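You operate a simulated robot arm through the tools that you are given. There is no shell and no other tool. Be economical: measure what you need, move in short steps, check, and stop when the job is done.

You run a simulated two-armed robot. Do the job below in one go: nothing can be reset, and whatever is moved stays where it is left.

TASK
Stack the yellow digital gauge from the top of the steel bench on top of the black digital gauge. Press the number three key two times. Push the small flap shut. Fetch the very short one-hole cladding shell and set it on the top of the service stand. Take the brass threaded pipe and leave it on the top of the low table. Take the green cap and leave it on the side bench before the controller. Shut the trolley drawer. Lift the meter lid open. The order is free. Set down upright: very short one-hole cladding shell, brass threaded pipe.

It is judged by the outcome, as a careful person would: the job done as asked, and still so three seconds after it is handed in. It fails if anything else is knocked over, pushed out of place, dropped, spilled or broken. A push-on lid holds only when it is set on centred and level and pressed home; a screw cap is set on level and turned clockwise until tight.

THE ROBOT
Two 7-joint arms with fingered hands on one trunk, on a base that drives. Base frame: it is fixed to the floor where the robot stands at the start and does not move with it; the origin is under the middle of the robot, x ahead of it, y to its left, z up; the surface under the hand at the start is at about z = 860. Units: mm, rad, N and s.
The left shoulder is at the start at [30, 119, 1094], the right one opposite. With the tool pointing down near the work surface each hand reaches from about 360 to 780 mm from the robot's upright axis, wherever it stands, measured 20 degrees to its own side. Places, roughly: brass threaded pipe (5x4x6 cm) [-900, 200, 900]; digital gauge [750, 0, 1000]; green cap (4x4x3 cm) [-1100, 300, 900]; meter lid [2400, -4700, 1100]; number three key [-3500, -300, 1000]; side bench before the controller (34x20 cm) [-3280, -280, 800]; small flap [-3400, -100, 1100]; top of the low table [900, -1600, 600]; top of the service stand (40x18 cm) [-1980, -4760, 800]; trolley drawer [-1200, 400, 700]; very short one-hole cladding shell (8x11x15 cm) [-1700, -700, 800]. Payload 3.8 kg a hand.
Tool frame (each hand has its own): the origin (TCP) lies between the finger pads and is the grasp point; the fingertips stand 25 mm ahead of it; z points along the fingers, y is the line along which they close. Largest opening 88 mm; the body of the gripper starts 29 mm behind the TCP. The gripper is a hand of 4 fingers: y runs from the thumb to the fingers, the wrist lies at [-13, -106, -174] in the tool frame, and closing takes about 1.5 s.
Orientation is that of the tool frame in the base frame, as a unit quaternion [x, y, z, w]. With the fingers straight down and the wrist toward the robot, the tool's x, y and z point along [0, 1, 0], [1, 0, 0] and [0, 0, -1] of the base frame.

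THE INTERFACE
- The arms move only by the tool apply_moves. It takes "left_steps", "right_steps" or both (then of equal length, played together; a hand with none holds still); each is one flat list of numbers, 6 for each row, row after row: the shift along the tool's x, y, z in mm, then the turn, a rotation vector about the tool's x, y, z in rad. In form: [tx, ty, tz, wx, wy, wz, tx, ty, tz, wx, wy, wz, ...]. A call has 1 to 10 rows; each row shifts and turns the commanded pose from where the row before left it, along the tool's axes as they then stand. "left_grip" and "right_grip" are, for a hand that has rows, the finger opening in mm, from 0 to 88, set as the call begins (left out, the last holds). A row lasts 0.2 s, in which the tool goes at most 50 mm and 0.15 rad; a call with a longer step from one row to the next is refused whole, and so is a gripper value outside its range. A pose out of reach is approached as far as the arm can. The call stops where the force on the tool passes 40 N (or 10 N more than at its start, if that is more) or the arm is blocked; 0.2 s more then pass. The fingers move at their own pace (about 153 mm/s each) and stop on an object; they squeeze with about 32 N. The grip force told is the motor's: it shows also when the fingers shut on nothing. Time passes only in rows, and 0.2 s behind the last, so rows that do not move let the fingers close. The reply holds the time, the measured pose of the TCP, the force on the tool along the base axes, the opening and the grip force, in the units named above and with some noise, with the torque about the TCP (base axes, N m) and any sound that the robot's microphone picked up.
- Cameras (640 x 400 px; columns grow to the right, rows downward): "scene" is now at [-19.3, 56.5, 1633]; the picture's right is [1.00, -0.10, -0.00], its down [-0.09, -0.93, -0.36] and it looks along [0.03, 0.36, -0.93] (base axes); focal length 214 px, centre (320, 200). "left" rides on the left gripper at [-64, -83, -98] in its tool frame; the picture's right is [-0.62, -0.37, 0.69], its down [0.71, -0.63, 0.30] and it looks along [0.32, 0.68, 0.65] (tool axes); focal length 265 px, centre (320, 200). "right" rides on the right gripper at [64, -83, -98] in its tool frame; the picture's right is [-0.62, 0.37, -0.69], its down [-0.71, -0.63, 0.30] and it looks along [-0.32, 0.68, 0.65] (tool axes); focal length 265 px, centre (320, 200).
- get_image(camera): a new picture of that camera. No time passes.
- move_column(by): slides the trunk up (or, below 0, down) by that many mm; the arms and the scene camera ride with it, the base frame stays. It gives what a move gives, with no picture.
- steer(legs): drives the robot by 1 to 6 legs, each [ahead, left, turn to the left] in mm, mm and rad, along the robot's own axes; the way and the turn of a leg run together, so that a leg with both is an arc; at most 1500 mm and 3.142 rad a leg. The arms and the cameras ride along, it lands a little off, and it stops where it bumps. It gives what a move gives.
- curl_fingers(index, middle, ring, thumb_bend, thumb_turn, hand): sets how far each is bent, from 0 (flat) to 100 (curled in); at 30 the hand is open as for a grip, at 70 the pads meet at the TCP. One left out holds its place. A second passes; each finger stops where it meets its share of the squeeze, and holds until it gets a number again. A gripper value or a shape takes the hand back. It gives what a move gives, with no picture; readings hold the bend of each and the force on the fingers (four entries, about 0 where the hand has none), thumb and palm. thumb_turn goes from beside the hand (0) to across from the fingers (100), as for a grip.
- hand_shape(shape, hand): the hand has 4 fingers and takes this shape, open, in about a second: jaw (thumb against the fingers, like two jaws); tri (thumb and two fingers); tip (a fingertip pinch); poke (one finger out to press); point (the index stretched); flat (the hand flat); cup (the hand cupped); fist (a fist). The gripper value then closes the fingers along that shape, each until it touches; the sizes above hold for jaw. It gives what a move gives, with no picture.
- turn_head(pan, tilt): turns the head with the scene camera to pan (to the left, within 2.094 rad either way) and tilt (down, from -0.506 to 1.204), counted from straight ahead of the robot. It gives what a move gives.
- probe_pixels(camera, pixels): for up to 12 pixels [column, row] of the newest picture of that camera ("zoom" is the newest enlarged one), the place [x, y, z] in the base frame of the surface seen there, good to about 2 mm, but the place of the scene camera against the robot may be out by one fixed shift of up to 18 mm in any direction. No time passes.
- close_up(camera, box): a new picture of the part [left, top, right, bottom] of that camera's present view, enlarged. No time passes.
- close_job(): hands the job in; it is judged then, once.

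Keep the steps short. Do not move on a guess: measure, check each grasp and each placing, and mend mistakes. In all there are 124 turns and 144 pictures (those below and enlarged ones count). Leave the grippers open and the arms clear of the work at the hand-in unless told otherwise, and finish with a single line.

The tools are called after "Call:" by a JSON object that holds its "op" and its "data". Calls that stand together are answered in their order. apply_moves: Moves the arms, as the interface text tells. Its arguments: {"type":"object","properties":{"left_steps":{"type":"array","items":{"type":"number"}},"left_grip":{"type":"number"},"right_steps":{"type":"array","items":{"type":"number"}},"right_grip":{"type":"number"}},"required":[]} The other tools are called the same way: move_column (by) slides the trunk up or down; hand_shape (shape, hand) gives the hand a shape; curl_fingers (index, middle, ring, thumb_bend, thumb_turn, hand) moves the fingers one by one; steer (legs) drives the base; turn_head (pan, tilt) turns the head that bears the scene camera; get_image (camera) takes a picture; probe_pixels (camera, pixels) gives the place of the surface under pixels of a picture; close_up (camera, box) takes an enlarged picture of a part of a camera's view; close_job () hands the job in.

At the start:

```text
time_s: 0.0
left_tool_pos: [479.7, 259.3, 1109.0]
left_tcp_rot: [0.707, 0.708, 0.001, 0.0]
left_ft_force: [0.3, 0.1, 0.0]
left_moment: [0.02, 0.02, 0.0]
left_width: 87.4
left_gripper_force: 0.0
left_shape: jaw
left_bend: [30.0, 30.0, 30.0, 30.0, 98.0]
left_finger forces: [0.1, 0.0, 0.0, 0.0, 0.0, 0.0]
right_tool_pos: [493.3, -132.7, 1150.7]
right_tcp_rot: [0.708, 0.706, -0.001, 0.001]
right_ft_force: [-0.6, 1.6, 0.5]
right_moment: [0.02, -0.01, -0.01]
right_width: 87.8
right_gripper_force: 0.1
right_shape: jaw
right_bend: [30.0, 30.0, 30.0, 30.0, 98.0]
right_finger forces: [0.0, 0.0, 0.0, 0.0, 0.0, 0.1]
trunk travel left (down, up): [-250.0, 340.0]
robot x, y, heading: [0.3, 0.8, 0.004]
head pan, tilt: [1.473, 1.201]
```

scene: 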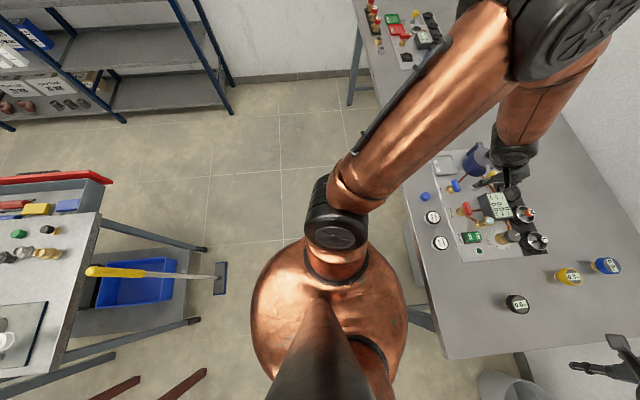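
right: 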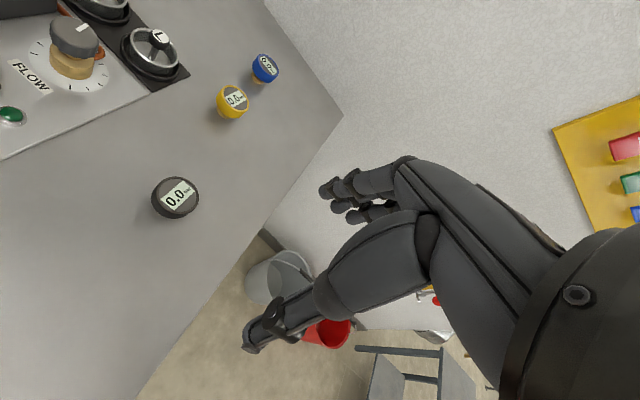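
left: 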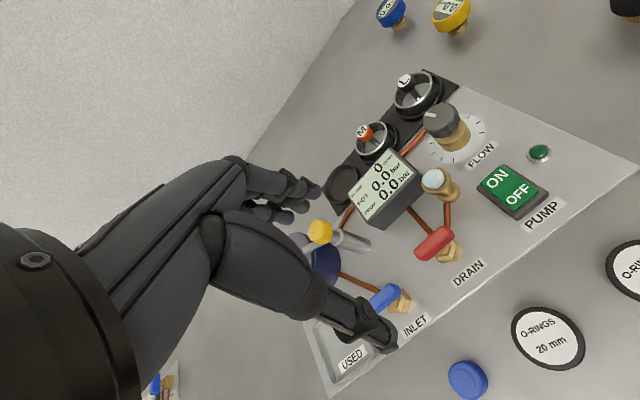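

I see the bench with three gauges (black, yellow, blue). First I turn the head ahead and measure them.

Call:
{"op": "turn_head", "data": {"pan": -0.1, "tilt": 0.8}}

Call:
{"op": "probe_pixels", "data": {"camera": "right", "pixels": [[178, 195], [232, 98], [264, 66], [180, 215], [228, 115], [200, 260], [240, 130]]}}

Call:
{"op": "get_image", "data": {"camera": "scene"}}

Call:
{"op": "close_up", "data": {"camera": "right", "box": [120, 30, 320, 230]}}

```text
time_s: 1.6
left_tool_pos: [478.4, 260.1, 1108.7]
left_tcp_rot: [0.707, 0.707, 0.0, 0.0]
left_ft_force: [0.3, 1.0, -0.3]
left_moment: [0.01, -0.02, 0.01]
left_width: 87.7
left_gripper_force: 0.1
left_shape: jaw
left_bend: [30.0, 30.0, 30.0, 30.0, 98.0]
left_finger forces: [0.1, 0.0, 0.0, 0.1, 0.0, 0.1]
right_tool_pos: [492.9, -133.2, 1151.8]
right_tcp_rot: [0.707, 0.707, 0.0, -0.001]
right_ft_force: [0.1, -0.1, -0.2]
right_moment: [0.01, 0.01, 0.0]
right_width: 87.7
right_gripper_force: 0.0
right_shape: jaw
right_bend: [30.0, 30.0, 30.0, 30.0, 98.0]
right_finger forces: [0.0, 0.0, 0.0, 0.1, 0.0, 0.1]
trunk travel left (down, up): [-250.0, 340.0]
robot x, y, heading: [1.1, 3.8, 0.002]
head pan, tilt: [-0.099, 0.799]
```

```text
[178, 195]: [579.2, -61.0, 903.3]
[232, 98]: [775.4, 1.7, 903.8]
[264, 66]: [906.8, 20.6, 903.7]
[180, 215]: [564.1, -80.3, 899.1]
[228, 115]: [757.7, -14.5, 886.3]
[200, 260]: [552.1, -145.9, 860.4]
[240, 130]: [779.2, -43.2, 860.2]
```

```text
140 pictures are left
```

scene: 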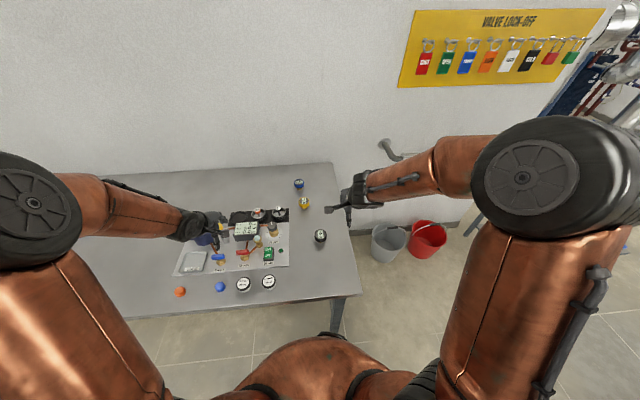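

```text
2.00 times, centred on (220, 130) of right
```

zoom: 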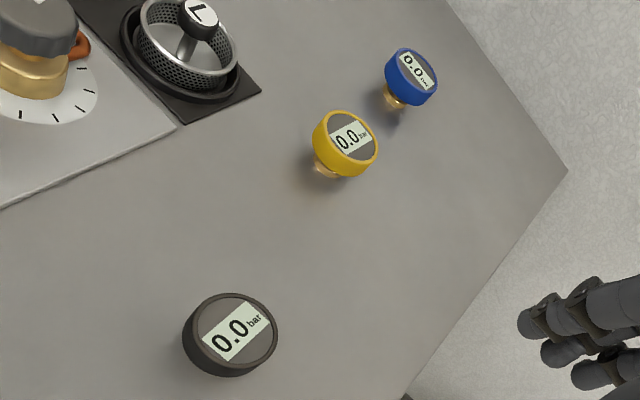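

Call:
{"op": "probe_pixels", "data": {"camera": "zoom", "pixels": [[345, 140], [322, 128], [374, 152], [342, 115], [352, 167], [320, 170], [230, 332], [192, 330], [273, 330], [236, 298], [232, 362], [330, 185]]}}

```text
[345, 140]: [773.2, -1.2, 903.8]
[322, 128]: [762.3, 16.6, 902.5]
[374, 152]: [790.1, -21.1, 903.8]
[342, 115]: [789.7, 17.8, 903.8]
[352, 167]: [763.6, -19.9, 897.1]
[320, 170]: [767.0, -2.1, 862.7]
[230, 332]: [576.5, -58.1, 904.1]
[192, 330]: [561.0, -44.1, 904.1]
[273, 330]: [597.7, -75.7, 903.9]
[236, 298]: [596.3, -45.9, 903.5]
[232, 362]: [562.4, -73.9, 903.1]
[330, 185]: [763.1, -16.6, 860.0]
```

Yellow gauge centre ≈ (776,-1), top 904, black ≈ (579,-60). I move the right hand above the yellow one.

Call:
{"op": "apply_moves", "data": {"right_steps": [18.8, 40.5, 0, 0, 0, 0, 18.8, 40.5, 0, 0, 0, 0, 18.8, 40.5, 0, 0, 0, 0, 18.8, 40.5, 0, 0, 0, 0, 18.8, 40.5, 0, 0, 0, 0, 18.8, 40.5, 0, 0, 0, 0, 18.8, 40.5, 0, 0, 0, 0, 0, 0, 45, 0, 0, 0, 0, 0, 45, 0, 0, 0, 0, 0, 45, 0, 0, 0], "right_grip": 88}}

Call:
{"op": "get_image", "data": {"camera": "right"}}

```text
time_s: 3.9
left_tool_pos: [479.9, 261.1, 1109.3]
left_tcp_rot: [0.707, 0.707, 0.0, 0.0]
left_ft_force: [-1.5, -0.6, 0.8]
left_moment: [0.0, -0.04, 0.0]
left_width: 87.7
left_gripper_force: 0.0
left_shape: jaw
left_bend: [30.0, 30.0, 30.0, 30.0, 98.0]
left_finger forces: [0.0, 0.1, 0.1, 0.0, 0.0, 0.0]
right_tool_pos: [736.5, -20.8, 1016.0]
right_tcp_rot: [0.707, 0.707, -0.001, 0.0]
right_ft_force: [0.2, 0.9, 0.3]
right_moment: [0.0, 0.02, 0.02]
right_width: 87.9
right_gripper_force: 0.1
right_shape: jaw
right_bend: [30.0, 30.0, 30.0, 30.0, 98.0]
right_finger forces: [0.0, 0.1, 0.1, 0.1, 0.0, 0.0]
right hand out of reach, approached as far as the arm can: row 7
trunk travel left (down, up): [-250.0, 340.0]
robot x, y, heading: [0.6, -0.5, -0.0]
head pan, tilt: [-0.099, 0.799]
```

```text
138 pictures are left
```

right: 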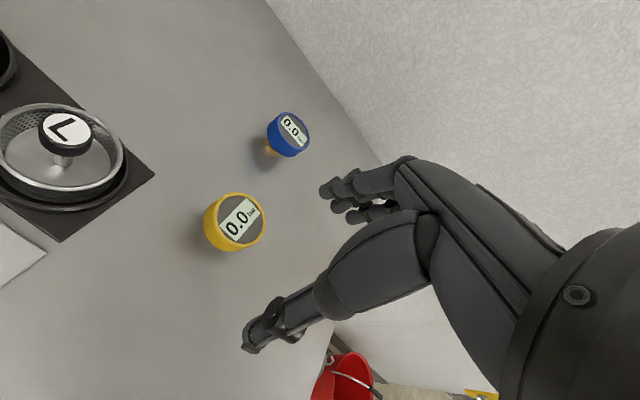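

Call:
{"op": "probe_pixels", "data": {"camera": "right", "pixels": [[240, 220], [208, 213], [263, 230], [237, 195], [235, 246]]}}

Call:
{"op": "apply_moves", "data": {"right_steps": [10, 20, 10, 0, 0, 0, 9.5, 20, 10, 0, 0, 0, 0, 0, 30, 0, 0, 0]}}

Call:
{"op": "get_image", "data": {"camera": "right"}}

```text
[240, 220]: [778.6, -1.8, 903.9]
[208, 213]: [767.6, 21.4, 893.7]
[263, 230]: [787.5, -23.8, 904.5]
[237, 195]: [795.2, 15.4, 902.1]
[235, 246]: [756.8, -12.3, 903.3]
```

```text
time_s: 4.7
left_tool_pos: [480.3, 259.6, 1109.0]
left_tcp_rot: [0.707, 0.707, 0.0, 0.0]
left_ft_force: [-0.1, 0.5, -0.5]
left_moment: [0.03, 0.03, -0.03]
left_width: 87.4
left_gripper_force: 0.1
left_shape: jaw
left_bend: [30.0, 30.0, 30.0, 30.0, 98.0]
left_finger forces: [0.0, 0.0, 0.1, 0.1, 0.0, 0.1]
right_tool_pos: [737.2, -20.3, 981.8]
right_tcp_rot: [0.707, 0.708, 0.001, -0.001]
right_ft_force: [-0.1, 0.2, -0.1]
right_moment: [-0.01, -0.01, 0.01]
right_width: 87.9
right_gripper_force: 0.0
right_shape: jaw
right_bend: [30.0, 30.0, 30.0, 30.0, 98.0]
right_finger forces: [0.0, 0.0, 0.0, 0.0, 0.0, 0.0]
right hand out of reach, approached as far as the arm can: row 1, 2, 3
trunk travel left (down, up): [-250.0, 340.0]
robot x, y, heading: [-1.0, -2.1, -0.002]
head pan, tilt: [-0.099, 0.799]
```

```text
137 pictures are left
```

right: 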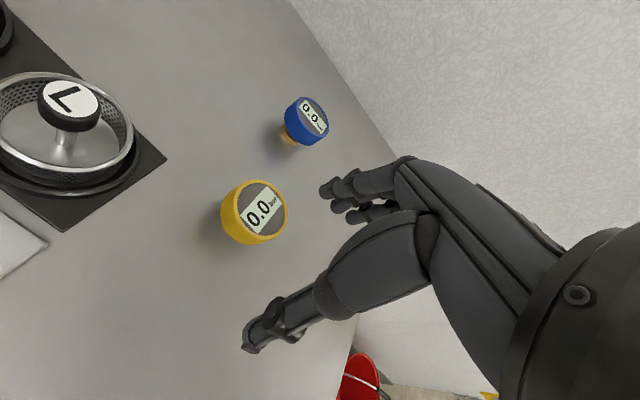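

Reach is short by 40 mm. I check the bench edge before driving a bit nearer.

Call:
{"op": "get_image", "data": {"camera": "scene"}}

Call:
{"op": "probe_pixels", "data": {"camera": "scene", "pixels": [[250, 303], [350, 292], [330, 340], [215, 218], [240, 232], [160, 360], [180, 350]]}}

```text
136 pictures are left
```

scene: 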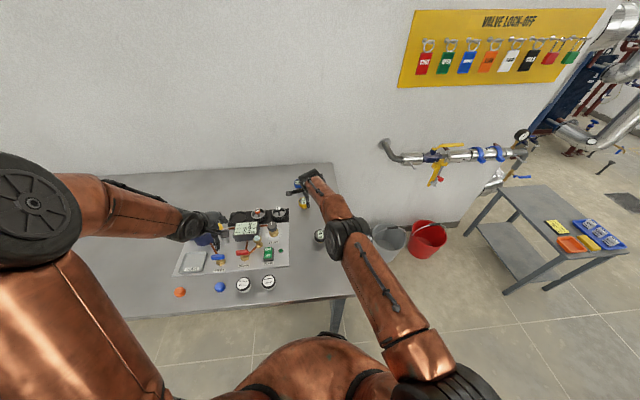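

```text
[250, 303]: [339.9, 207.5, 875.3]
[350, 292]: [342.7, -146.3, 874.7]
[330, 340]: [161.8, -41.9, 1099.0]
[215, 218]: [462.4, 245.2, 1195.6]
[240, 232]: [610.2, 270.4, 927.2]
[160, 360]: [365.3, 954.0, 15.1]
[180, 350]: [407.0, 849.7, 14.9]
```

Call:
{"op": "steer", "data": {"legs": [[70, 0, 0]]}}

Call:
{"op": "get_image", "data": {"camera": "right"}}

```text
time_s: 5.7
left_tool_pos: [550.6, 260.0, 1107.7]
left_tcp_rot: [0.707, 0.707, -0.001, 0.0]
left_ft_force: [0.4, 0.8, -0.4]
left_moment: [0.02, 0.0, 0.03]
left_width: 87.5
left_gripper_force: 0.0
left_shape: jaw
left_bend: [30.0, 30.0, 30.0, 30.0, 98.0]
left_finger forces: [0.0, 0.0, 0.1, 0.1, 0.0, 0.0]
right_tool_pos: [807.6, -19.8, 978.9]
right_tcp_rot: [0.707, 0.707, -0.001, 0.0]
right_ft_force: [-0.2, -0.5, -1.0]
right_moment: [0.0, 0.0, -0.04]
right_width: 87.8
right_gripper_force: 0.0
right_shape: jaw
right_bend: [30.0, 30.0, 30.0, 30.0, 98.0]
right_finger forces: [0.1, 0.0, 0.1, 0.0, 0.0, 0.0]
trunk travel left (down, up): [-250.0, 340.0]
robot x, y, heading: [71.8, -3.5, -0.003]
head pan, tilt: [-0.099, 0.799]
```

```text
135 pictures are left
```

right: 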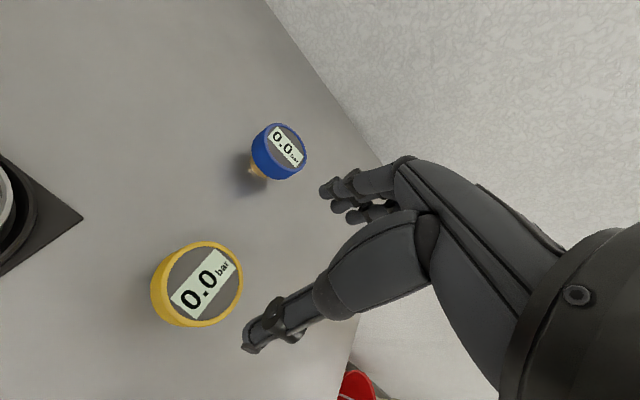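

Call:
{"op": "probe_pixels", "data": {"camera": "right", "pixels": [[200, 283], [240, 275], [160, 280], [210, 246], [188, 322], [225, 312]]}}

Call:
{"op": "apply_moves", "data": {"right_steps": [9.3, -15.3, 0, 0, 0, 0, 9.3, -15.3, 0, 0, 0, 0, 0, 0, 0, 0, 0, 0]}}

Call:
{"op": "get_image", "data": {"camera": "right"}}

```text
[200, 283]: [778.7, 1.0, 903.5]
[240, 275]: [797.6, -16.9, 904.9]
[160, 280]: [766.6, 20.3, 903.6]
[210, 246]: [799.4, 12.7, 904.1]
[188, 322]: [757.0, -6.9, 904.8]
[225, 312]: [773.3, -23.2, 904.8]
```

```text
time_s: 6.5
left_tool_pos: [547.5, 259.0, 1108.0]
left_tcp_rot: [0.707, 0.707, 0.0, -0.001]
left_ft_force: [0.6, 0.1, -0.8]
left_moment: [0.0, 0.02, -0.01]
left_width: 87.6
left_gripper_force: 0.0
left_shape: jaw
left_bend: [30.0, 30.0, 30.0, 30.0, 98.0]
left_finger forces: [0.0, 0.0, 0.0, 0.0, 0.1, 0.0]
right_tool_pos: [775.1, -1.8, 982.0]
right_tcp_rot: [0.707, 0.707, 0.0, 0.001]
right_ft_force: [-0.2, -1.1, 0.3]
right_moment: [-0.02, 0.0, -0.02]
right_width: 87.8
right_gripper_force: 0.0
right_shape: jaw
right_bend: [30.0, 30.0, 30.0, 30.0, 98.0]
right_finger forces: [0.0, 0.0, 0.1, 0.0, 0.0, 0.0]
trunk travel left (down, up): [-250.0, 340.0]
robot x, y, heading: [68.3, -1.3, -0.009]
head pan, tilt: [-0.099, 0.799]
```

```text
134 pictures are left
```

right: 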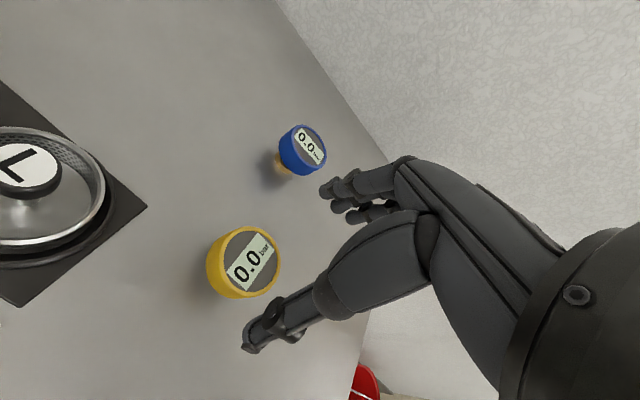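

Call:
{"op": "apply_moves", "data": {"right_steps": [0.5, 1, 30, 0, 0, 0, 0, 1, 30, 0, 0, 0, 0, 0, 15, 0, 0, 0]}}

Call:
{"op": "get_image", "data": {"camera": "right"}}

```text
time_s: 7.3
left_tool_pos: [547.9, 259.4, 1109.7]
left_tcp_rot: [0.707, 0.708, 0.0, 0.0]
left_ft_force: [-0.1, -0.2, 0.8]
left_moment: [0.01, 0.02, 0.01]
left_width: 87.7
left_gripper_force: 0.0
left_shape: jaw
left_bend: [30.0, 30.0, 30.0, 30.0, 98.0]
left_finger forces: [0.1, 0.0, 0.0, 0.0, 0.0, 0.0]
right_tool_pos: [777.0, -1.5, 906.3]
right_tcp_rot: [0.707, 0.707, -0.001, 0.0]
right_ft_force: [-0.5, -0.4, 0.9]
right_moment: [0.01, -0.03, 0.03]
right_width: 87.6
right_gripper_force: 0.1
right_shape: jaw
right_bend: [30.0, 30.0, 30.0, 30.0, 98.0]
right_finger forces: [0.1, 0.0, 0.0, 0.0, 0.0, 0.0]
trunk travel left (down, up): [-250.0, 340.0]
robot x, y, heading: [70.2, 4.0, 0.003]
head pan, tilt: [-0.099, 0.799]
```

```text
133 pictures are left
```

right: 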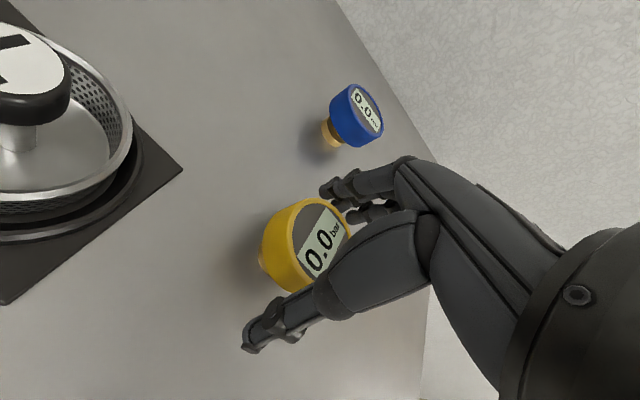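

The gauge sits between thumb and fingers. Down a little and close.

Call:
{"op": "apply_moves", "data": {"right_steps": [0, 0, 13, 0, 0, 0]}}

Call:
{"op": "apply_moves", "data": {"right_steps": [0, 0, 0, 0, 0, 0, 0, 0, 0, 0, 0, 0, 0, 0, 0, 0, 0, 0, 0, 0, 0, 0, 0, 0, 0, 0, 0, 0, 0, 0, 0, 0, 0, 0, 0, 0, 0, 0, 0, 0, 0, 0], "right_grip": 20}}

Call:
{"op": "get_image", "data": {"camera": "right"}}

```text
time_s: 7.7
left_tool_pos: [548.1, 259.3, 1109.0]
left_tcp_rot: [0.707, 0.707, 0.001, 0.0]
left_ft_force: [0.0, -0.6, 0.2]
left_moment: [-0.01, 0.02, -0.03]
left_width: 87.7
left_gripper_force: 0.1
left_shape: jaw
left_bend: [30.0, 30.0, 30.0, 30.0, 98.0]
left_finger forces: [0.0, 0.0, 0.0, 0.1, 0.0, 0.0]
right_tool_pos: [778.7, -0.0, 893.0]
right_tcp_rot: [0.708, 0.707, 0.001, 0.001]
right_ft_force: [0.2, 0.1, -0.3]
right_moment: [0.01, -0.03, 0.01]
right_width: 87.7
right_gripper_force: 0.1
right_shape: jaw
right_bend: [30.0, 30.0, 30.0, 30.0, 98.0]
right_finger forces: [0.1, 0.0, 0.1, 0.1, 0.0, 0.0]
trunk travel left (down, up): [-250.0, 340.0]
robot x, y, heading: [70.9, 1.4, -0.003]
head pan, tilt: [-0.099, 0.799]
```

```text
time_s: 9.3
left_tool_pos: [548.9, 260.5, 1108.9]
left_tcp_rot: [0.707, 0.707, 0.0, 0.0]
left_ft_force: [0.5, -0.4, -0.1]
left_moment: [-0.03, -0.01, 0.02]
left_width: 87.6
left_gripper_force: 0.1
left_shape: jaw
left_bend: [30.0, 30.0, 30.0, 30.0, 98.0]
left_finger forces: [0.0, 0.1, 0.0, 0.0, 0.0, 0.0]
right_tool_pos: [776.9, -0.8, 893.5]
right_tcp_rot: [0.707, 0.707, 0.0, 0.0]
right_ft_force: [0.8, -0.5, -2.2]
right_moment: [0.0, 0.04, 0.0]
right_width: 35.1
right_gripper_force: 32.4
right_shape: jaw
right_bend: [75.0, 52.0, 53.0, 78.0, 100.0]
right_finger forces: [21.8, 8.0, 0.0, 0.1, 28.3, 0.0]
trunk travel left (down, up): [-250.0, 340.0]
robot x, y, heading: [66.0, -0.6, -0.001]
head pan, tilt: [-0.099, 0.799]
```

```text
132 pictures are left
```

right: 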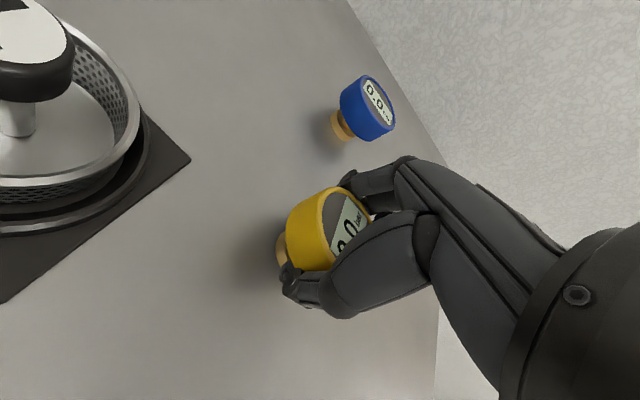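

Gripped. Lift 60 mm and check.

Call:
{"op": "apply_moves", "data": {"right_steps": [0, 0, -20, 0, 0, 0, 0, 0, -40, 0, 0, 0, 0, 0, 0, 0, 0, 0]}}

Call:
{"op": "get_image", "data": {"camera": "right"}}

Call:
{"op": "get_image", "data": {"camera": "left"}}

```text
time_s: 10.1
left_tool_pos: [549.6, 260.1, 1108.8]
left_tcp_rot: [0.707, 0.707, 0.0, 0.001]
left_ft_force: [0.1, -0.3, -0.5]
left_moment: [0.01, -0.01, -0.01]
left_width: 87.5
left_gripper_force: 0.2
left_shape: jaw
left_bend: [30.0, 30.0, 30.0, 30.0, 98.0]
left_finger forces: [0.0, 0.0, 0.1, 0.1, 0.1, 0.1]
right_tool_pos: [779.6, -0.4, 952.1]
right_tcp_rot: [0.707, 0.708, -0.001, -0.001]
right_ft_force: [-0.8, 0.7, -2.6]
right_moment: [0.02, 0.0, 0.04]
right_width: 35.2
right_gripper_force: 32.2
right_shape: jaw
right_bend: [75.0, 52.0, 53.0, 78.0, 100.0]
right_finger forces: [21.9, 8.1, 0.0, 0.0, 28.6, 0.0]
trunk travel left (down, up): [-250.0, 340.0]
robot x, y, heading: [70.0, -0.5, 0.001]
head pan, tilt: [-0.099, 0.799]
```

```text
131 pictures are left
```

right: 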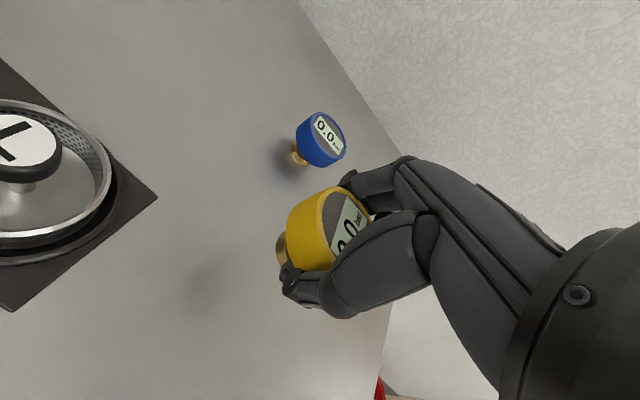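

```text
130 pictures are left
```

left: 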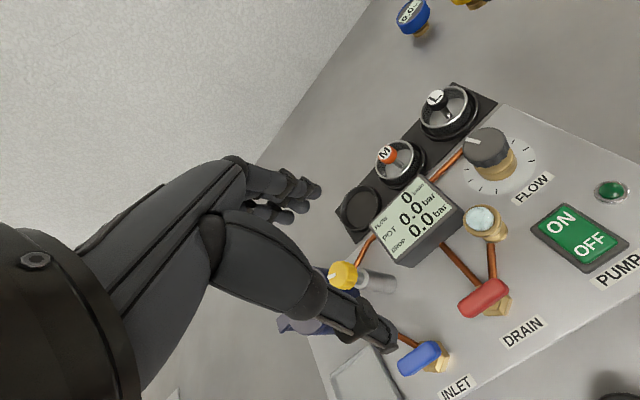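

Call:
{"op": "close_up", "data": {"camera": "right", "box": [260, 160, 400, 300]}}

Call:
{"op": "probe_pixels", "data": {"camera": "right", "pixels": [[325, 195], [345, 190], [362, 208], [340, 230], [332, 262], [322, 225], [322, 250], [284, 250], [292, 215], [290, 262]]}}

```text
2.86 times, centred on (330, 230) of right
```

zoom: 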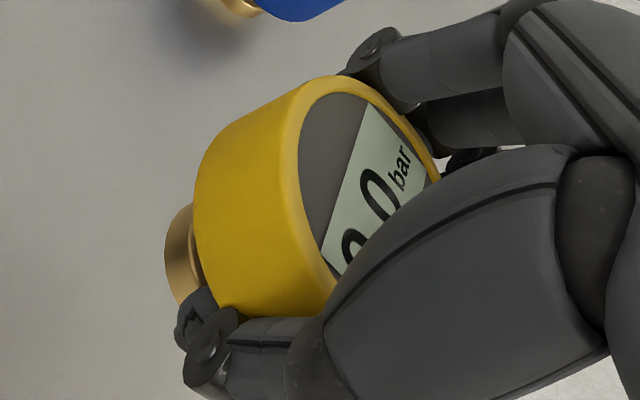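

```text
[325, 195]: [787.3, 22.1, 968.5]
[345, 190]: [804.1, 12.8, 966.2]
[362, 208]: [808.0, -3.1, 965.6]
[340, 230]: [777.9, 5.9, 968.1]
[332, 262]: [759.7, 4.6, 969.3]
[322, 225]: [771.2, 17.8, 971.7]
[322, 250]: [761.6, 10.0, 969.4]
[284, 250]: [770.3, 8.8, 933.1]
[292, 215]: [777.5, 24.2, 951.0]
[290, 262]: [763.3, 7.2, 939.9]
```

Held, slightly tilted (~4°), centre about 5 mm beyond the TCP in x. I level it and carry it above the black gauge.

Call:
{"op": "apply_moves", "data": {"right_steps": [0, 0, -15, -0.06, 0, 0, -11.9, -40.9, 0, 0, 0, 0, -11.9, -40.9, 0, 0, 0, 0, -11.9, -40.9, 0, 0, 0, 0, -11.9, -40.9, 0, 0, 0, 0, -11.9, -40.9, 0, 0, 0, 0, 0, 0, 0, 0, 0, 0]}}

Call:
{"op": "get_image", "data": {"camera": "right"}}

```text
time_s: 11.7
left_tool_pos: [548.6, 260.7, 1107.9]
left_tcp_rot: [0.707, 0.707, 0.001, 0.0]
left_ft_force: [-0.2, 0.7, 0.2]
left_moment: [0.02, 0.03, -0.02]
left_width: 87.5
left_gripper_force: 0.1
left_shape: jaw
left_bend: [30.0, 30.0, 30.0, 30.0, 98.0]
left_finger forces: [0.0, 0.0, 0.1, 0.0, 0.0, 0.0]
right_tool_pos: [574.5, -58.9, 955.0]
right_tcp_rot: [0.707, 0.707, 0.021, 0.021]
right_ft_force: [-0.8, 0.4, -1.6]
right_moment: [-0.01, 0.0, -0.02]
right_width: 35.2
right_gripper_force: 31.8
right_shape: jaw
right_bend: [75.0, 52.0, 53.0, 78.0, 100.0]
right_finger forces: [21.7, 8.0, 0.0, 0.0, 29.3, 0.1]
trunk travel left (down, up): [-250.0, 340.0]
robot x, y, heading: [67.2, -1.3, -0.0]
head pan, tilt: [-0.099, 0.799]
```

```text
128 pictures are left
```

right: 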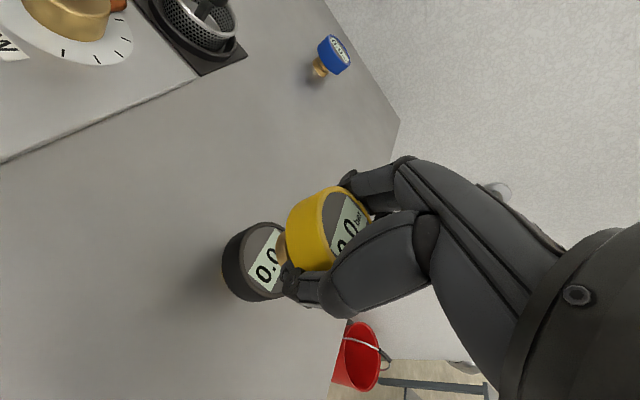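

Call:
{"op": "close_up", "data": {"camera": "right", "box": [210, 160, 390, 320]}}

Call:
{"op": "probe_pixels", "data": {"camera": "right", "pixels": [[325, 195], [345, 190], [362, 208], [340, 230], [332, 262], [322, 225], [282, 245], [250, 230], [240, 260], [262, 225], [252, 297], [281, 256]]}}

```text
2.50 times, centred on (300, 240) of right
```

zoom: 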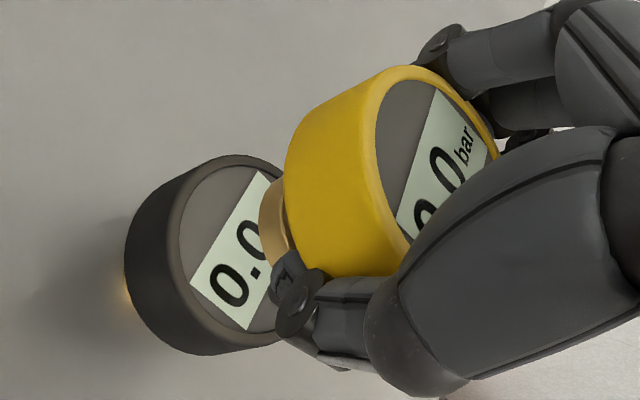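

```text
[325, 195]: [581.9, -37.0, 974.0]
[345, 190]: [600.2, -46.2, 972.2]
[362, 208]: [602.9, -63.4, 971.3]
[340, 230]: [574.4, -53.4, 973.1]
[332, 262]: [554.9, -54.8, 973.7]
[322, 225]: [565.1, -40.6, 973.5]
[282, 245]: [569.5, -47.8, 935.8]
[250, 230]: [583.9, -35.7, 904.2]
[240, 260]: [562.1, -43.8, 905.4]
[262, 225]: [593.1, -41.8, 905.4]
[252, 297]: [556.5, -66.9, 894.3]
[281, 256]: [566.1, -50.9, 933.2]
```

Call:
{"op": "probe_pixels", "data": {"camera": "zoom", "pixels": [[285, 262], [280, 290], [300, 315], [310, 278], [268, 240], [275, 256], [345, 365]]}}

Call:
{"op": "apply_moves", "data": {"right_steps": [0, 0, 8, -0.04, 0, 0, 0, 0, 6, 0, 0, 0, 0, 0, 0, 0, 0, 0]}}

Call:
{"op": "close_up", "data": {"camera": "right", "box": [210, 160, 390, 320]}}

```text
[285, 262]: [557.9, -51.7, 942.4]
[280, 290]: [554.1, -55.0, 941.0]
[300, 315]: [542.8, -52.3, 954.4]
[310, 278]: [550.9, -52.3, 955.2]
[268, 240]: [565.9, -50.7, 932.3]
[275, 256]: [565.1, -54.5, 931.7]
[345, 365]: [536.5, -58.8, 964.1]
```

```text
time_s: 12.5
left_tool_pos: [549.2, 259.6, 1109.5]
left_tcp_rot: [0.707, 0.707, 0.0, 0.0]
left_ft_force: [0.4, 0.7, -0.6]
left_moment: [0.01, 0.02, -0.01]
left_width: 87.6
left_gripper_force: 0.0
left_shape: jaw
left_bend: [30.0, 30.0, 30.0, 30.0, 98.0]
left_finger forces: [0.1, 0.0, 0.0, 0.0, 0.0, 0.0]
right_tool_pos: [574.2, -59.7, 942.0]
right_tcp_rot: [0.706, 0.706, 0.035, 0.035]
right_ft_force: [-0.2, 0.1, -1.7]
right_moment: [-0.03, 0.03, 0.01]
right_width: 35.2
right_gripper_force: 31.4
right_shape: jaw
right_bend: [75.0, 52.0, 53.0, 78.0, 100.0]
right_finger forces: [21.6, 8.0, 0.0, 0.0, 29.5, 0.0]
trunk travel left (down, up): [-250.0, 340.0]
robot x, y, heading: [70.9, 2.7, 0.002]
head pan, tilt: [-0.099, 0.799]
```

```text
2.50 times, centred on (300, 240) of right
```

zoom: 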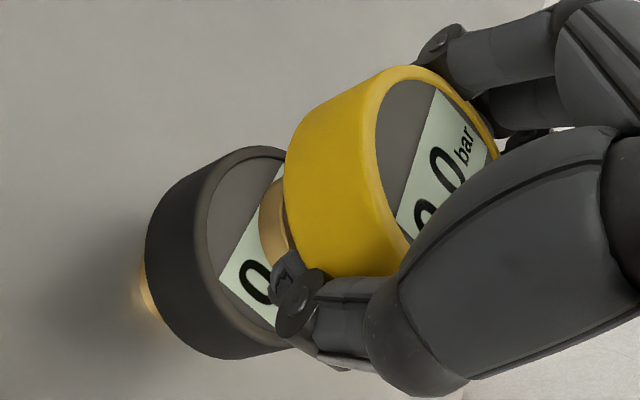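

Call:
{"op": "apply_moves", "data": {"right_steps": [0, 0, 5, 0, 0, 0, 0, 0, 3, 0, 0, 0, 0, 0, 0, 0, 0, 0]}}

Call:
{"op": "close_up", "data": {"camera": "right", "box": [210, 160, 390, 320]}}

Call:
{"op": "probe_pixels", "data": {"camera": "zoom", "pixels": [[268, 240], [270, 255], [264, 215], [230, 200], [255, 185], [240, 240], [240, 160], [393, 80], [400, 150], [480, 130], [430, 75]]}}

```text
time_s: 13.3
left_tool_pos: [548.1, 259.9, 1108.5]
left_tcp_rot: [0.707, 0.707, 0.0, 0.0]
left_ft_force: [-0.2, -1.4, -1.0]
left_moment: [-0.01, 0.01, 0.05]
left_width: 87.9
left_gripper_force: 0.1
left_shape: jaw
left_bend: [30.0, 30.0, 30.0, 30.0, 98.0]
left_finger forces: [0.1, 0.0, 0.0, 0.1, 0.0, 0.0]
right_tool_pos: [575.3, -61.1, 934.3]
right_tcp_rot: [0.706, 0.706, 0.035, 0.035]
right_ft_force: [-0.2, 0.2, -2.6]
right_moment: [0.0, 0.02, 0.0]
right_width: 35.3
right_gripper_force: 31.9
right_shape: jaw
right_bend: [75.0, 52.0, 53.0, 78.0, 100.0]
right_finger forces: [21.8, 7.9, 0.0, 0.0, 29.5, 0.1]
trunk travel left (down, up): [-250.0, 340.0]
robot x, y, heading: [68.6, 0.5, -0.001]
head pan, tilt: [-0.099, 0.799]
```

```text
2.50 times, centred on (300, 240) of right
```

zoom: 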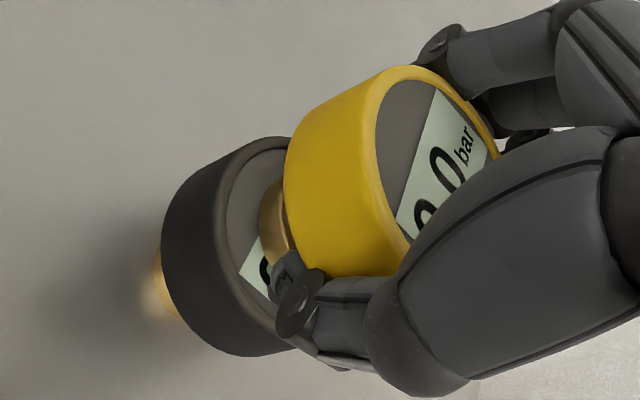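

```text
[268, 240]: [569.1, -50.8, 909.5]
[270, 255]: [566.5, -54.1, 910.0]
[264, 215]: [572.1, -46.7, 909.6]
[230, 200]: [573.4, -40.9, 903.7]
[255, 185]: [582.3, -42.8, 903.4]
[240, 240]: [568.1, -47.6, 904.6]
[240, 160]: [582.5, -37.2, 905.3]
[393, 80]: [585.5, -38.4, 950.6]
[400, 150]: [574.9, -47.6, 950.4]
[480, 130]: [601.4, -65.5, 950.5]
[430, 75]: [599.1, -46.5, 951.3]
```

Call:
{"op": "apply_moves", "data": {"right_steps": [0, 0, 2, 0, 0, 0, 0, 0, 1, 0, 0, 0, 0, 0, 0, 0, 0, 0]}}

```text
time_s: 14.1
left_tool_pos: [547.5, 260.2, 1108.2]
left_tcp_rot: [0.708, 0.707, 0.0, -0.001]
left_ft_force: [-0.7, 0.5, 0.8]
left_moment: [-0.02, 0.03, -0.04]
left_width: 87.5
left_gripper_force: 0.0
left_shape: jaw
left_bend: [30.0, 30.0, 30.0, 30.0, 98.0]
left_finger forces: [0.1, 0.0, 0.1, 0.0, 0.0, 0.1]
right_tool_pos: [576.5, -59.9, 931.9]
right_tcp_rot: [0.706, 0.706, 0.036, 0.037]
right_ft_force: [-0.9, 0.4, -0.3]
right_moment: [-0.01, -0.04, -0.03]
right_width: 34.9
right_gripper_force: 32.5
right_shape: jaw
right_bend: [75.0, 52.0, 53.0, 78.0, 100.0]
right_finger forces: [21.6, 7.9, 0.0, 0.0, 29.6, 0.0]
trunk travel left (down, up): [-250.0, 340.0]
robot x, y, heading: [66.2, 1.0, 0.003]
head pan, tilt: [-0.099, 0.799]
```

Call:
{"op": "apply_moves", "data": {"right_steps": [0, 0, 0.7, 0, 0, 0, 0, 0, 0, 0, 0, 0]}}

Call:
{"op": "close_up", "data": {"camera": "right", "box": [210, 160, 390, 320]}}

```text
time_s: 14.7
left_tool_pos: [547.7, 260.3, 1109.1]
left_tcp_rot: [0.707, 0.707, 0.0, -0.001]
left_ft_force: [-0.6, 0.8, -0.4]
left_moment: [-0.04, -0.01, 0.01]
left_width: 87.6
left_gripper_force: 0.0
left_shape: jaw
left_bend: [30.0, 30.0, 30.0, 30.0, 98.0]
left_finger forces: [0.0, 0.1, 0.0, 0.0, 0.1, 0.0]
right_tool_pos: [576.5, -60.4, 930.9]
right_tcp_rot: [0.706, 0.706, 0.036, 0.036]
right_ft_force: [0.0, -0.5, 4.5]
right_moment: [0.0, -0.03, -0.01]
right_width: 35.2
right_gripper_force: 31.9
right_shape: jaw
right_bend: [75.0, 52.0, 53.0, 78.0, 100.0]
right_finger forces: [22.0, 8.1, 0.1, 0.1, 29.8, 0.1]
trunk travel left (down, up): [-250.0, 340.0]
robot x, y, heading: [68.5, 0.7, -0.003]
head pan, tilt: [-0.099, 0.799]
```

```text
2.50 times, centred on (300, 240) of right
```

zoom: 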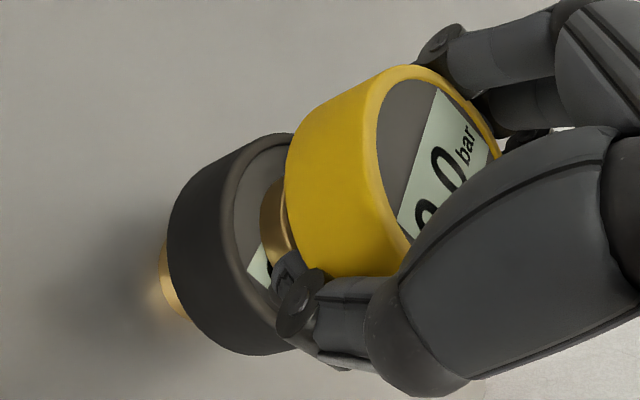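

Contact (4.5 N up), centred and level. Open.

Call:
{"op": "apply_moves", "data": {"right_steps": [0, 0, 0, 0, 0, 0, 0, 0, 0, 0, 0, 0, 0, 0, 0, 0, 0, 0, 0, 0, 0, 0, 0, 0], "right_grip": 88}}

Call:
{"op": "get_image", "data": {"camera": "right"}}

```text
time_s: 15.7
left_tool_pos: [549.4, 259.8, 1108.7]
left_tcp_rot: [0.708, 0.707, 0.0, 0.0]
left_ft_force: [0.6, 0.0, 0.3]
left_moment: [0.01, 0.0, 0.02]
left_width: 87.7
left_gripper_force: 0.0
left_shape: jaw
left_bend: [30.0, 30.0, 30.0, 30.0, 98.0]
left_finger forces: [0.0, 0.0, 0.0, 0.0, 0.1, 0.0]
right_tool_pos: [575.6, -60.2, 930.1]
right_tcp_rot: [0.706, 0.706, 0.035, 0.036]
right_ft_force: [-0.2, 0.2, 0.6]
right_moment: [0.01, 0.02, 0.05]
right_width: 87.1
right_gripper_force: 0.0
right_shape: jaw
right_bend: [30.0, 30.0, 30.0, 30.0, 98.0]
right_finger forces: [0.1, 0.1, 0.0, 0.0, 0.0, 0.1]
trunk travel left (down, up): [-250.0, 340.0]
robot x, y, heading: [73.7, 1.2, -0.0]
head pan, tilt: [-0.099, 0.799]
```

```text
123 pictures are left
```

right: 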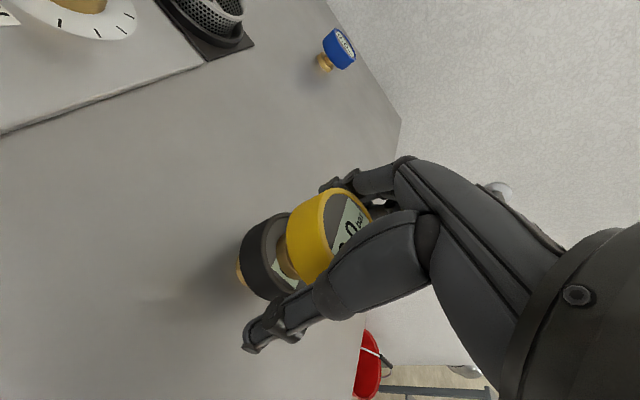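

Stack stands. Retreat straight up and check.

Call:
{"op": "apply_moves", "data": {"right_steps": [0, 2, -30, 0, 0, 0, 0, 2, -30, 0, 0, 0, 0, 0, -40, 0.1, 0, 0, 0, 0, -40, 0, 0, 0, 0, -40, -30, 0, 0, 0, 0, -45, 0, 0, 0, 0, 0, 0, 0, 0, 0, 0]}}

Call:
{"op": "get_image", "data": {"camera": "right"}}

Call:
{"op": "turn_head", "data": {"pan": 2.09, "tilt": 0.7}}

Call:
{"op": "get_image", "data": {"camera": "scene"}}

```text
time_s: 17.3
left_tool_pos: [550.6, 258.6, 1108.7]
left_tcp_rot: [0.707, 0.707, 0.0, 0.001]
left_ft_force: [-0.3, -0.3, 0.0]
left_moment: [-0.01, 0.01, 0.03]
left_width: 87.6
left_gripper_force: 0.1
left_shape: jaw
left_bend: [30.0, 30.0, 30.0, 30.0, 98.0]
left_finger forces: [0.1, 0.0, 0.0, 0.0, 0.0, 0.0]
right_tool_pos: [485.8, -59.6, 1101.3]
right_tcp_rot: [0.708, 0.707, 0.0, -0.001]
right_ft_force: [0.6, -1.1, -0.7]
right_moment: [0.01, -0.03, 0.02]
right_width: 87.6
right_gripper_force: 0.0
right_shape: jaw
right_bend: [30.0, 30.0, 30.0, 30.0, 98.0]
right_finger forces: [0.1, 0.0, 0.1, 0.0, 0.1, 0.1]
trunk travel left (down, up): [-250.0, 340.0]
robot x, y, heading: [68.2, -1.1, 0.002]
head pan, tilt: [-0.099, 0.799]
```

```text
122 pictures are left
```

right: 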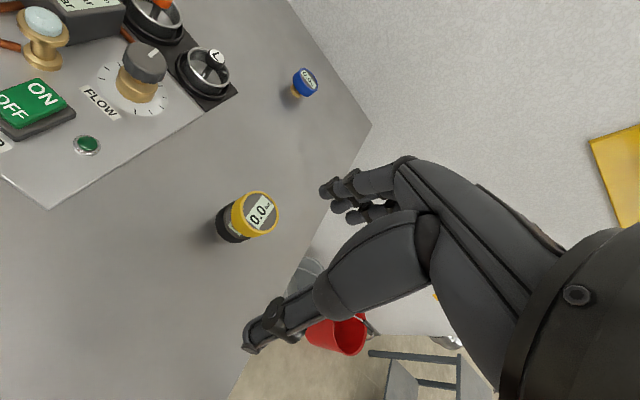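

```text
time_s: 19.3
left_tool_pos: [547.2, 259.8, 1109.3]
left_tcp_rot: [0.707, 0.707, -0.001, 0.0]
left_ft_force: [0.3, -0.3, 0.1]
left_moment: [0.03, 0.01, -0.01]
left_width: 87.5
left_gripper_force: 0.0
left_shape: jaw
left_bend: [30.0, 30.0, 30.0, 30.0, 98.0]
left_finger forces: [0.0, 0.0, 0.0, 0.1, 0.1, 0.0]
right_tool_pos: [485.5, -60.1, 1100.3]
right_tcp_rot: [0.707, 0.707, 0.0, 0.0]
right_ft_force: [-0.2, 0.4, 0.1]
right_moment: [0.0, 0.0, -0.01]
right_width: 87.4
right_gripper_force: 0.2
right_shape: jaw
right_bend: [30.0, 30.0, 30.0, 30.0, 98.0]
right_finger forces: [0.0, 0.0, 0.0, 0.0, 0.1, 0.1]
trunk travel left (down, up): [-250.0, 340.0]
robot x, y, heading: [71.5, -2.8, 0.004]
head pan, tilt: [2.089, 0.7]
```

```text
121 pictures are left
```

scene: 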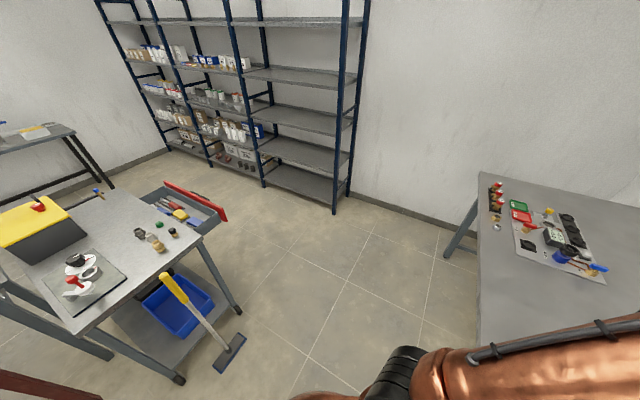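

Stack is good. I probe the trolley, drawer and items.

Call:
{"op": "probe_pixels", "data": {"camera": "scene", "pixels": [[195, 200], [168, 183], [226, 217], [158, 225], [172, 232], [156, 242], [140, 233], [203, 228], [130, 190], [75, 335], [240, 310], [225, 355]]}}

Call:
{"op": "close_up", "data": {"camera": "scene", "box": [80, 160, 260, 290]}}

```text
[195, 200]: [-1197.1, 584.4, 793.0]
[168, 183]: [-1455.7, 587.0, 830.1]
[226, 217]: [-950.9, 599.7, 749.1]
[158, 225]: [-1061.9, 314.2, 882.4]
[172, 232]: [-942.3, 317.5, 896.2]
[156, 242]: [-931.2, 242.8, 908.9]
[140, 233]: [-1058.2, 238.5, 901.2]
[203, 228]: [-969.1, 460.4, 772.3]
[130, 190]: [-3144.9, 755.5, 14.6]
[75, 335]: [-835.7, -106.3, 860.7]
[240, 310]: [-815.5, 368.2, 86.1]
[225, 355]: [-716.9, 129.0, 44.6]
```

```text
3.08 times, centred on (170, 225) of scene
```

zoom: 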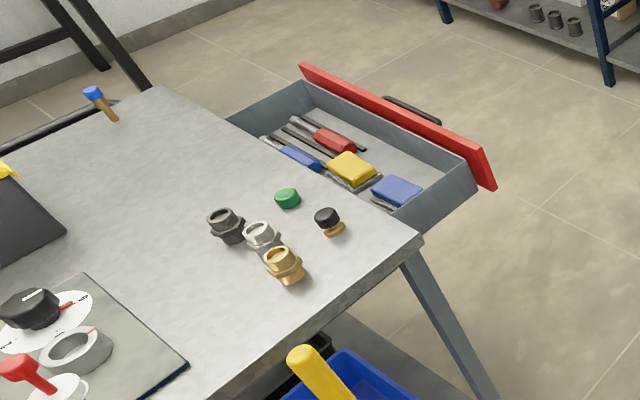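

Call:
{"op": "probe_pixels", "data": {"camera": "scene", "pixels": [[333, 212], [262, 185], [40, 385], [85, 392], [460, 250], [480, 170], [20, 275], [90, 190]]}}

Call:
{"op": "turn_head", "data": {"pan": -2.09, "tilt": 0.6}}

Call:
{"op": "get_image", "data": {"camera": "scene"}}

Call:
{"op": "turn_head", "data": {"pan": -1.0, "tilt": 0.5}}

Call:
{"op": "get_image", "data": {"camera": "scene"}}

```text
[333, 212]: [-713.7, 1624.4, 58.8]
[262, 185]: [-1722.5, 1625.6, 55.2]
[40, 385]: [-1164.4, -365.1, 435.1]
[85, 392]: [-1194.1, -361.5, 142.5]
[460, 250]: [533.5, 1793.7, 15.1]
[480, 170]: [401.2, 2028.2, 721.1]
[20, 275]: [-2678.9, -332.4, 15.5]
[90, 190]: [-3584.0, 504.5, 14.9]
```

```text
time_s: 22.7
left_tool_pos: [548.1, 259.4, 1109.1]
left_tcp_rot: [0.707, 0.707, 0.0, 0.0]
left_ft_force: [-0.6, -0.2, 0.0]
left_moment: [-0.01, -0.03, 0.0]
left_width: 87.8
left_gripper_force: 0.1
left_shape: jaw
left_bend: [30.0, 30.0, 30.0, 30.0, 98.0]
left_finger forces: [0.0, 0.1, 0.1, 0.1, 0.0, 0.0]
right_tool_pos: [485.1, -59.8, 1100.6]
right_tcp_rot: [0.707, 0.707, 0.001, 0.001]
right_ft_force: [-0.4, 0.1, -0.3]
right_moment: [-0.01, 0.01, -0.02]
right_width: 87.8
right_gripper_force: 0.1
right_shape: jaw
right_bend: [30.0, 30.0, 30.0, 30.0, 98.0]
right_finger forces: [0.1, 0.1, 0.1, 0.0, 0.0, 0.1]
trunk travel left (down, up): [-250.0, 340.0]
robot x, y, heading: [73.5, 2.2, 0.001]
head pan, tilt: [-2.089, 0.6]
```

```text
119 pictures are left
```

scene: 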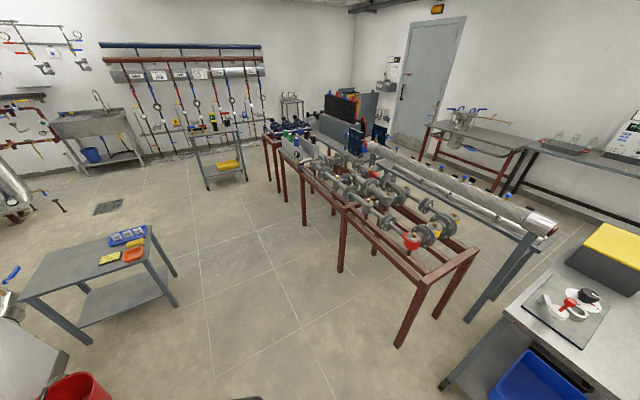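

```text
time_s: 24.0
left_tool_pos: [548.3, 259.2, 1107.5]
left_tcp_rot: [0.707, 0.707, 0.0, -0.001]
left_ft_force: [1.0, -0.5, 0.3]
left_moment: [0.0, 0.05, -0.02]
left_width: 87.5
left_gripper_force: 0.1
left_shape: jaw
left_bend: [30.0, 30.0, 30.0, 30.0, 98.0]
left_finger forces: [0.0, 0.0, 0.0, 0.0, 0.0, 0.0]
right_tool_pos: [486.2, -59.5, 1099.5]
right_tcp_rot: [0.708, 0.707, 0.0, 0.0]
right_ft_force: [-1.0, -0.4, 0.3]
right_moment: [-0.02, 0.0, 0.01]
right_width: 87.8
right_gripper_force: 0.1
right_shape: jaw
right_bend: [30.0, 30.0, 30.0, 30.0, 98.0]
right_finger forces: [0.0, 0.0, 0.0, 0.0, 0.0, 0.0]
trunk travel left (down, up): [-250.0, 340.0]
robot x, y, heading: [68.4, 1.9, -0.004]
head pan, tilt: [-1.0, 0.499]
```

```text
118 pictures are left
```

scene: 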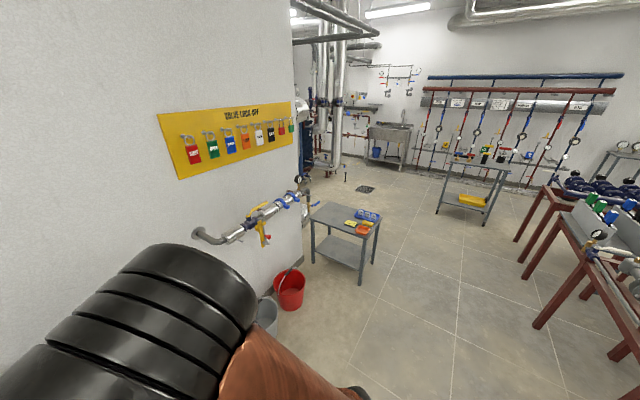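

The way to the trolley's +y side (drawer front) is clear. I drive: back, turn right, back up to y≈1080, strafe to x≈-1050.

Call:
{"op": "steer", "data": {"legs": [[-250, 0, 0], [0, 0, -1.571], [-1080, 0, 0], [0, -870, 0]]}}

Call:
{"op": "turn_head", "data": {"pan": 0, "tilt": 0.8}}

Call:
{"op": "get_image", "data": {"camera": "scene"}}

Call:
{"op": "get_image", "data": {"camera": "right"}}

```text
time_s: 39.0
left_tool_pos: [-790.5, 591.7, 1108.0]
left_tcp_rot: [1.0, 0.006, -0.001, -0.001]
left_ft_force: [-0.1, -0.4, 0.2]
left_moment: [0.02, -0.02, 0.01]
left_width: 87.8
left_gripper_force: 0.0
left_shape: jaw
left_bend: [30.0, 30.0, 30.0, 30.0, 98.0]
left_finger forces: [0.0, 0.1, 0.0, 0.0, 0.1, 0.0]
right_tool_pos: [-1110.1, 652.8, 1101.6]
right_tcp_rot: [1.0, 0.006, 0.0, 0.0]
right_ft_force: [-0.8, 0.1, -0.2]
right_moment: [-0.01, 0.02, 0.01]
right_width: 87.7
right_gripper_force: 0.0
right_shape: jaw
right_bend: [30.0, 30.0, 30.0, 30.0, 98.0]
right_finger forces: [0.0, 0.0, 0.0, 0.0, 0.0, 0.0]
trunk travel left (down, up): [-250.0, 340.0]
robot x, y, heading: [-1054.4, 1067.9, -1.563]
head pan, tilt: [-1.0, 0.499]
```

```text
time_s: 40.3
left_tool_pos: [-790.6, 591.7, 1108.8]
left_tcp_rot: [1.0, 0.006, 0.001, 0.001]
left_ft_force: [0.3, 0.2, -0.1]
left_moment: [-0.03, -0.02, -0.01]
left_width: 87.8
left_gripper_force: 0.1
left_shape: jaw
left_bend: [30.0, 30.0, 30.0, 30.0, 98.0]
left_finger forces: [0.0, 0.0, 0.0, 0.0, 0.0, 0.1]
right_tool_pos: [-1111.2, 652.6, 1100.4]
right_tcp_rot: [1.0, 0.006, 0.0, 0.0]
right_ft_force: [0.3, 0.3, 0.9]
right_moment: [-0.02, -0.01, 0.0]
right_width: 87.7
right_gripper_force: 0.1
right_shape: jaw
right_bend: [30.0, 30.0, 30.0, 30.0, 98.0]
right_finger forces: [0.1, 0.1, 0.0, 0.0, 0.0, 0.0]
trunk travel left (down, up): [-250.0, 340.0]
robot x, y, heading: [-1056.0, 1069.8, -1.561]
head pan, tilt: [0.0, 0.799]
```

```text
117 pictures are left
```

scene: 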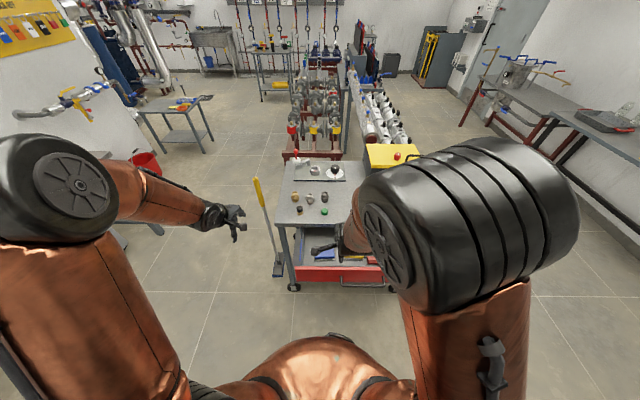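

```text
116 pictures are left
```

right: 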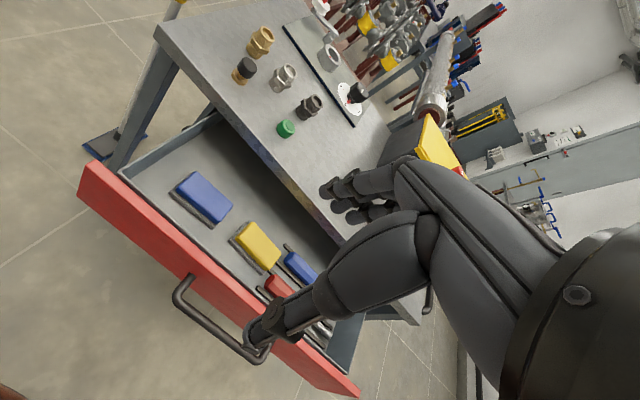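

Call:
{"op": "probe_pixels", "data": {"camera": "right", "pixels": [[100, 185], [345, 380], [200, 262], [182, 285], [215, 325], [260, 355], [140, 215], [286, 128], [260, 42], [244, 65], [255, 35], [263, 50]]}}

Call:
{"op": "close_up", "data": {"camera": "right", "box": [220, 10, 340, 150]}}

```text
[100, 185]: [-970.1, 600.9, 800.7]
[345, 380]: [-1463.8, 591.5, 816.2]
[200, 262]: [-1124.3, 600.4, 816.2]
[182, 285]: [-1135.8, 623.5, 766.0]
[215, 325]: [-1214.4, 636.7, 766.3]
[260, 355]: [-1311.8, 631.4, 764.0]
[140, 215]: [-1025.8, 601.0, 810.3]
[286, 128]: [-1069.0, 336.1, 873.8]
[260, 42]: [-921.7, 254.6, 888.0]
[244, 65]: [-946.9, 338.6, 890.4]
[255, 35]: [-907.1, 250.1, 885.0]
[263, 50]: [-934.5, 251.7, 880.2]
```

```text
2.86 times, centred on (280, 80) of right
```

zoom: 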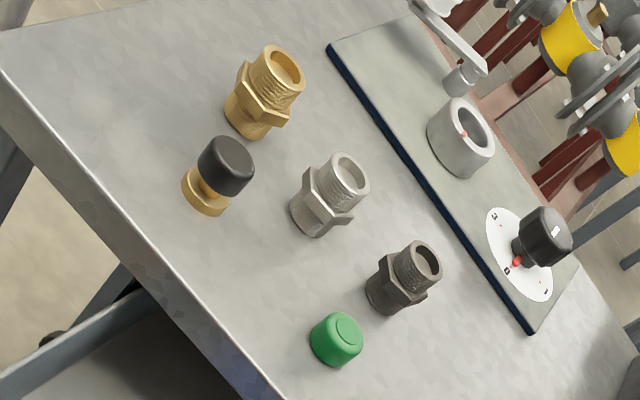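

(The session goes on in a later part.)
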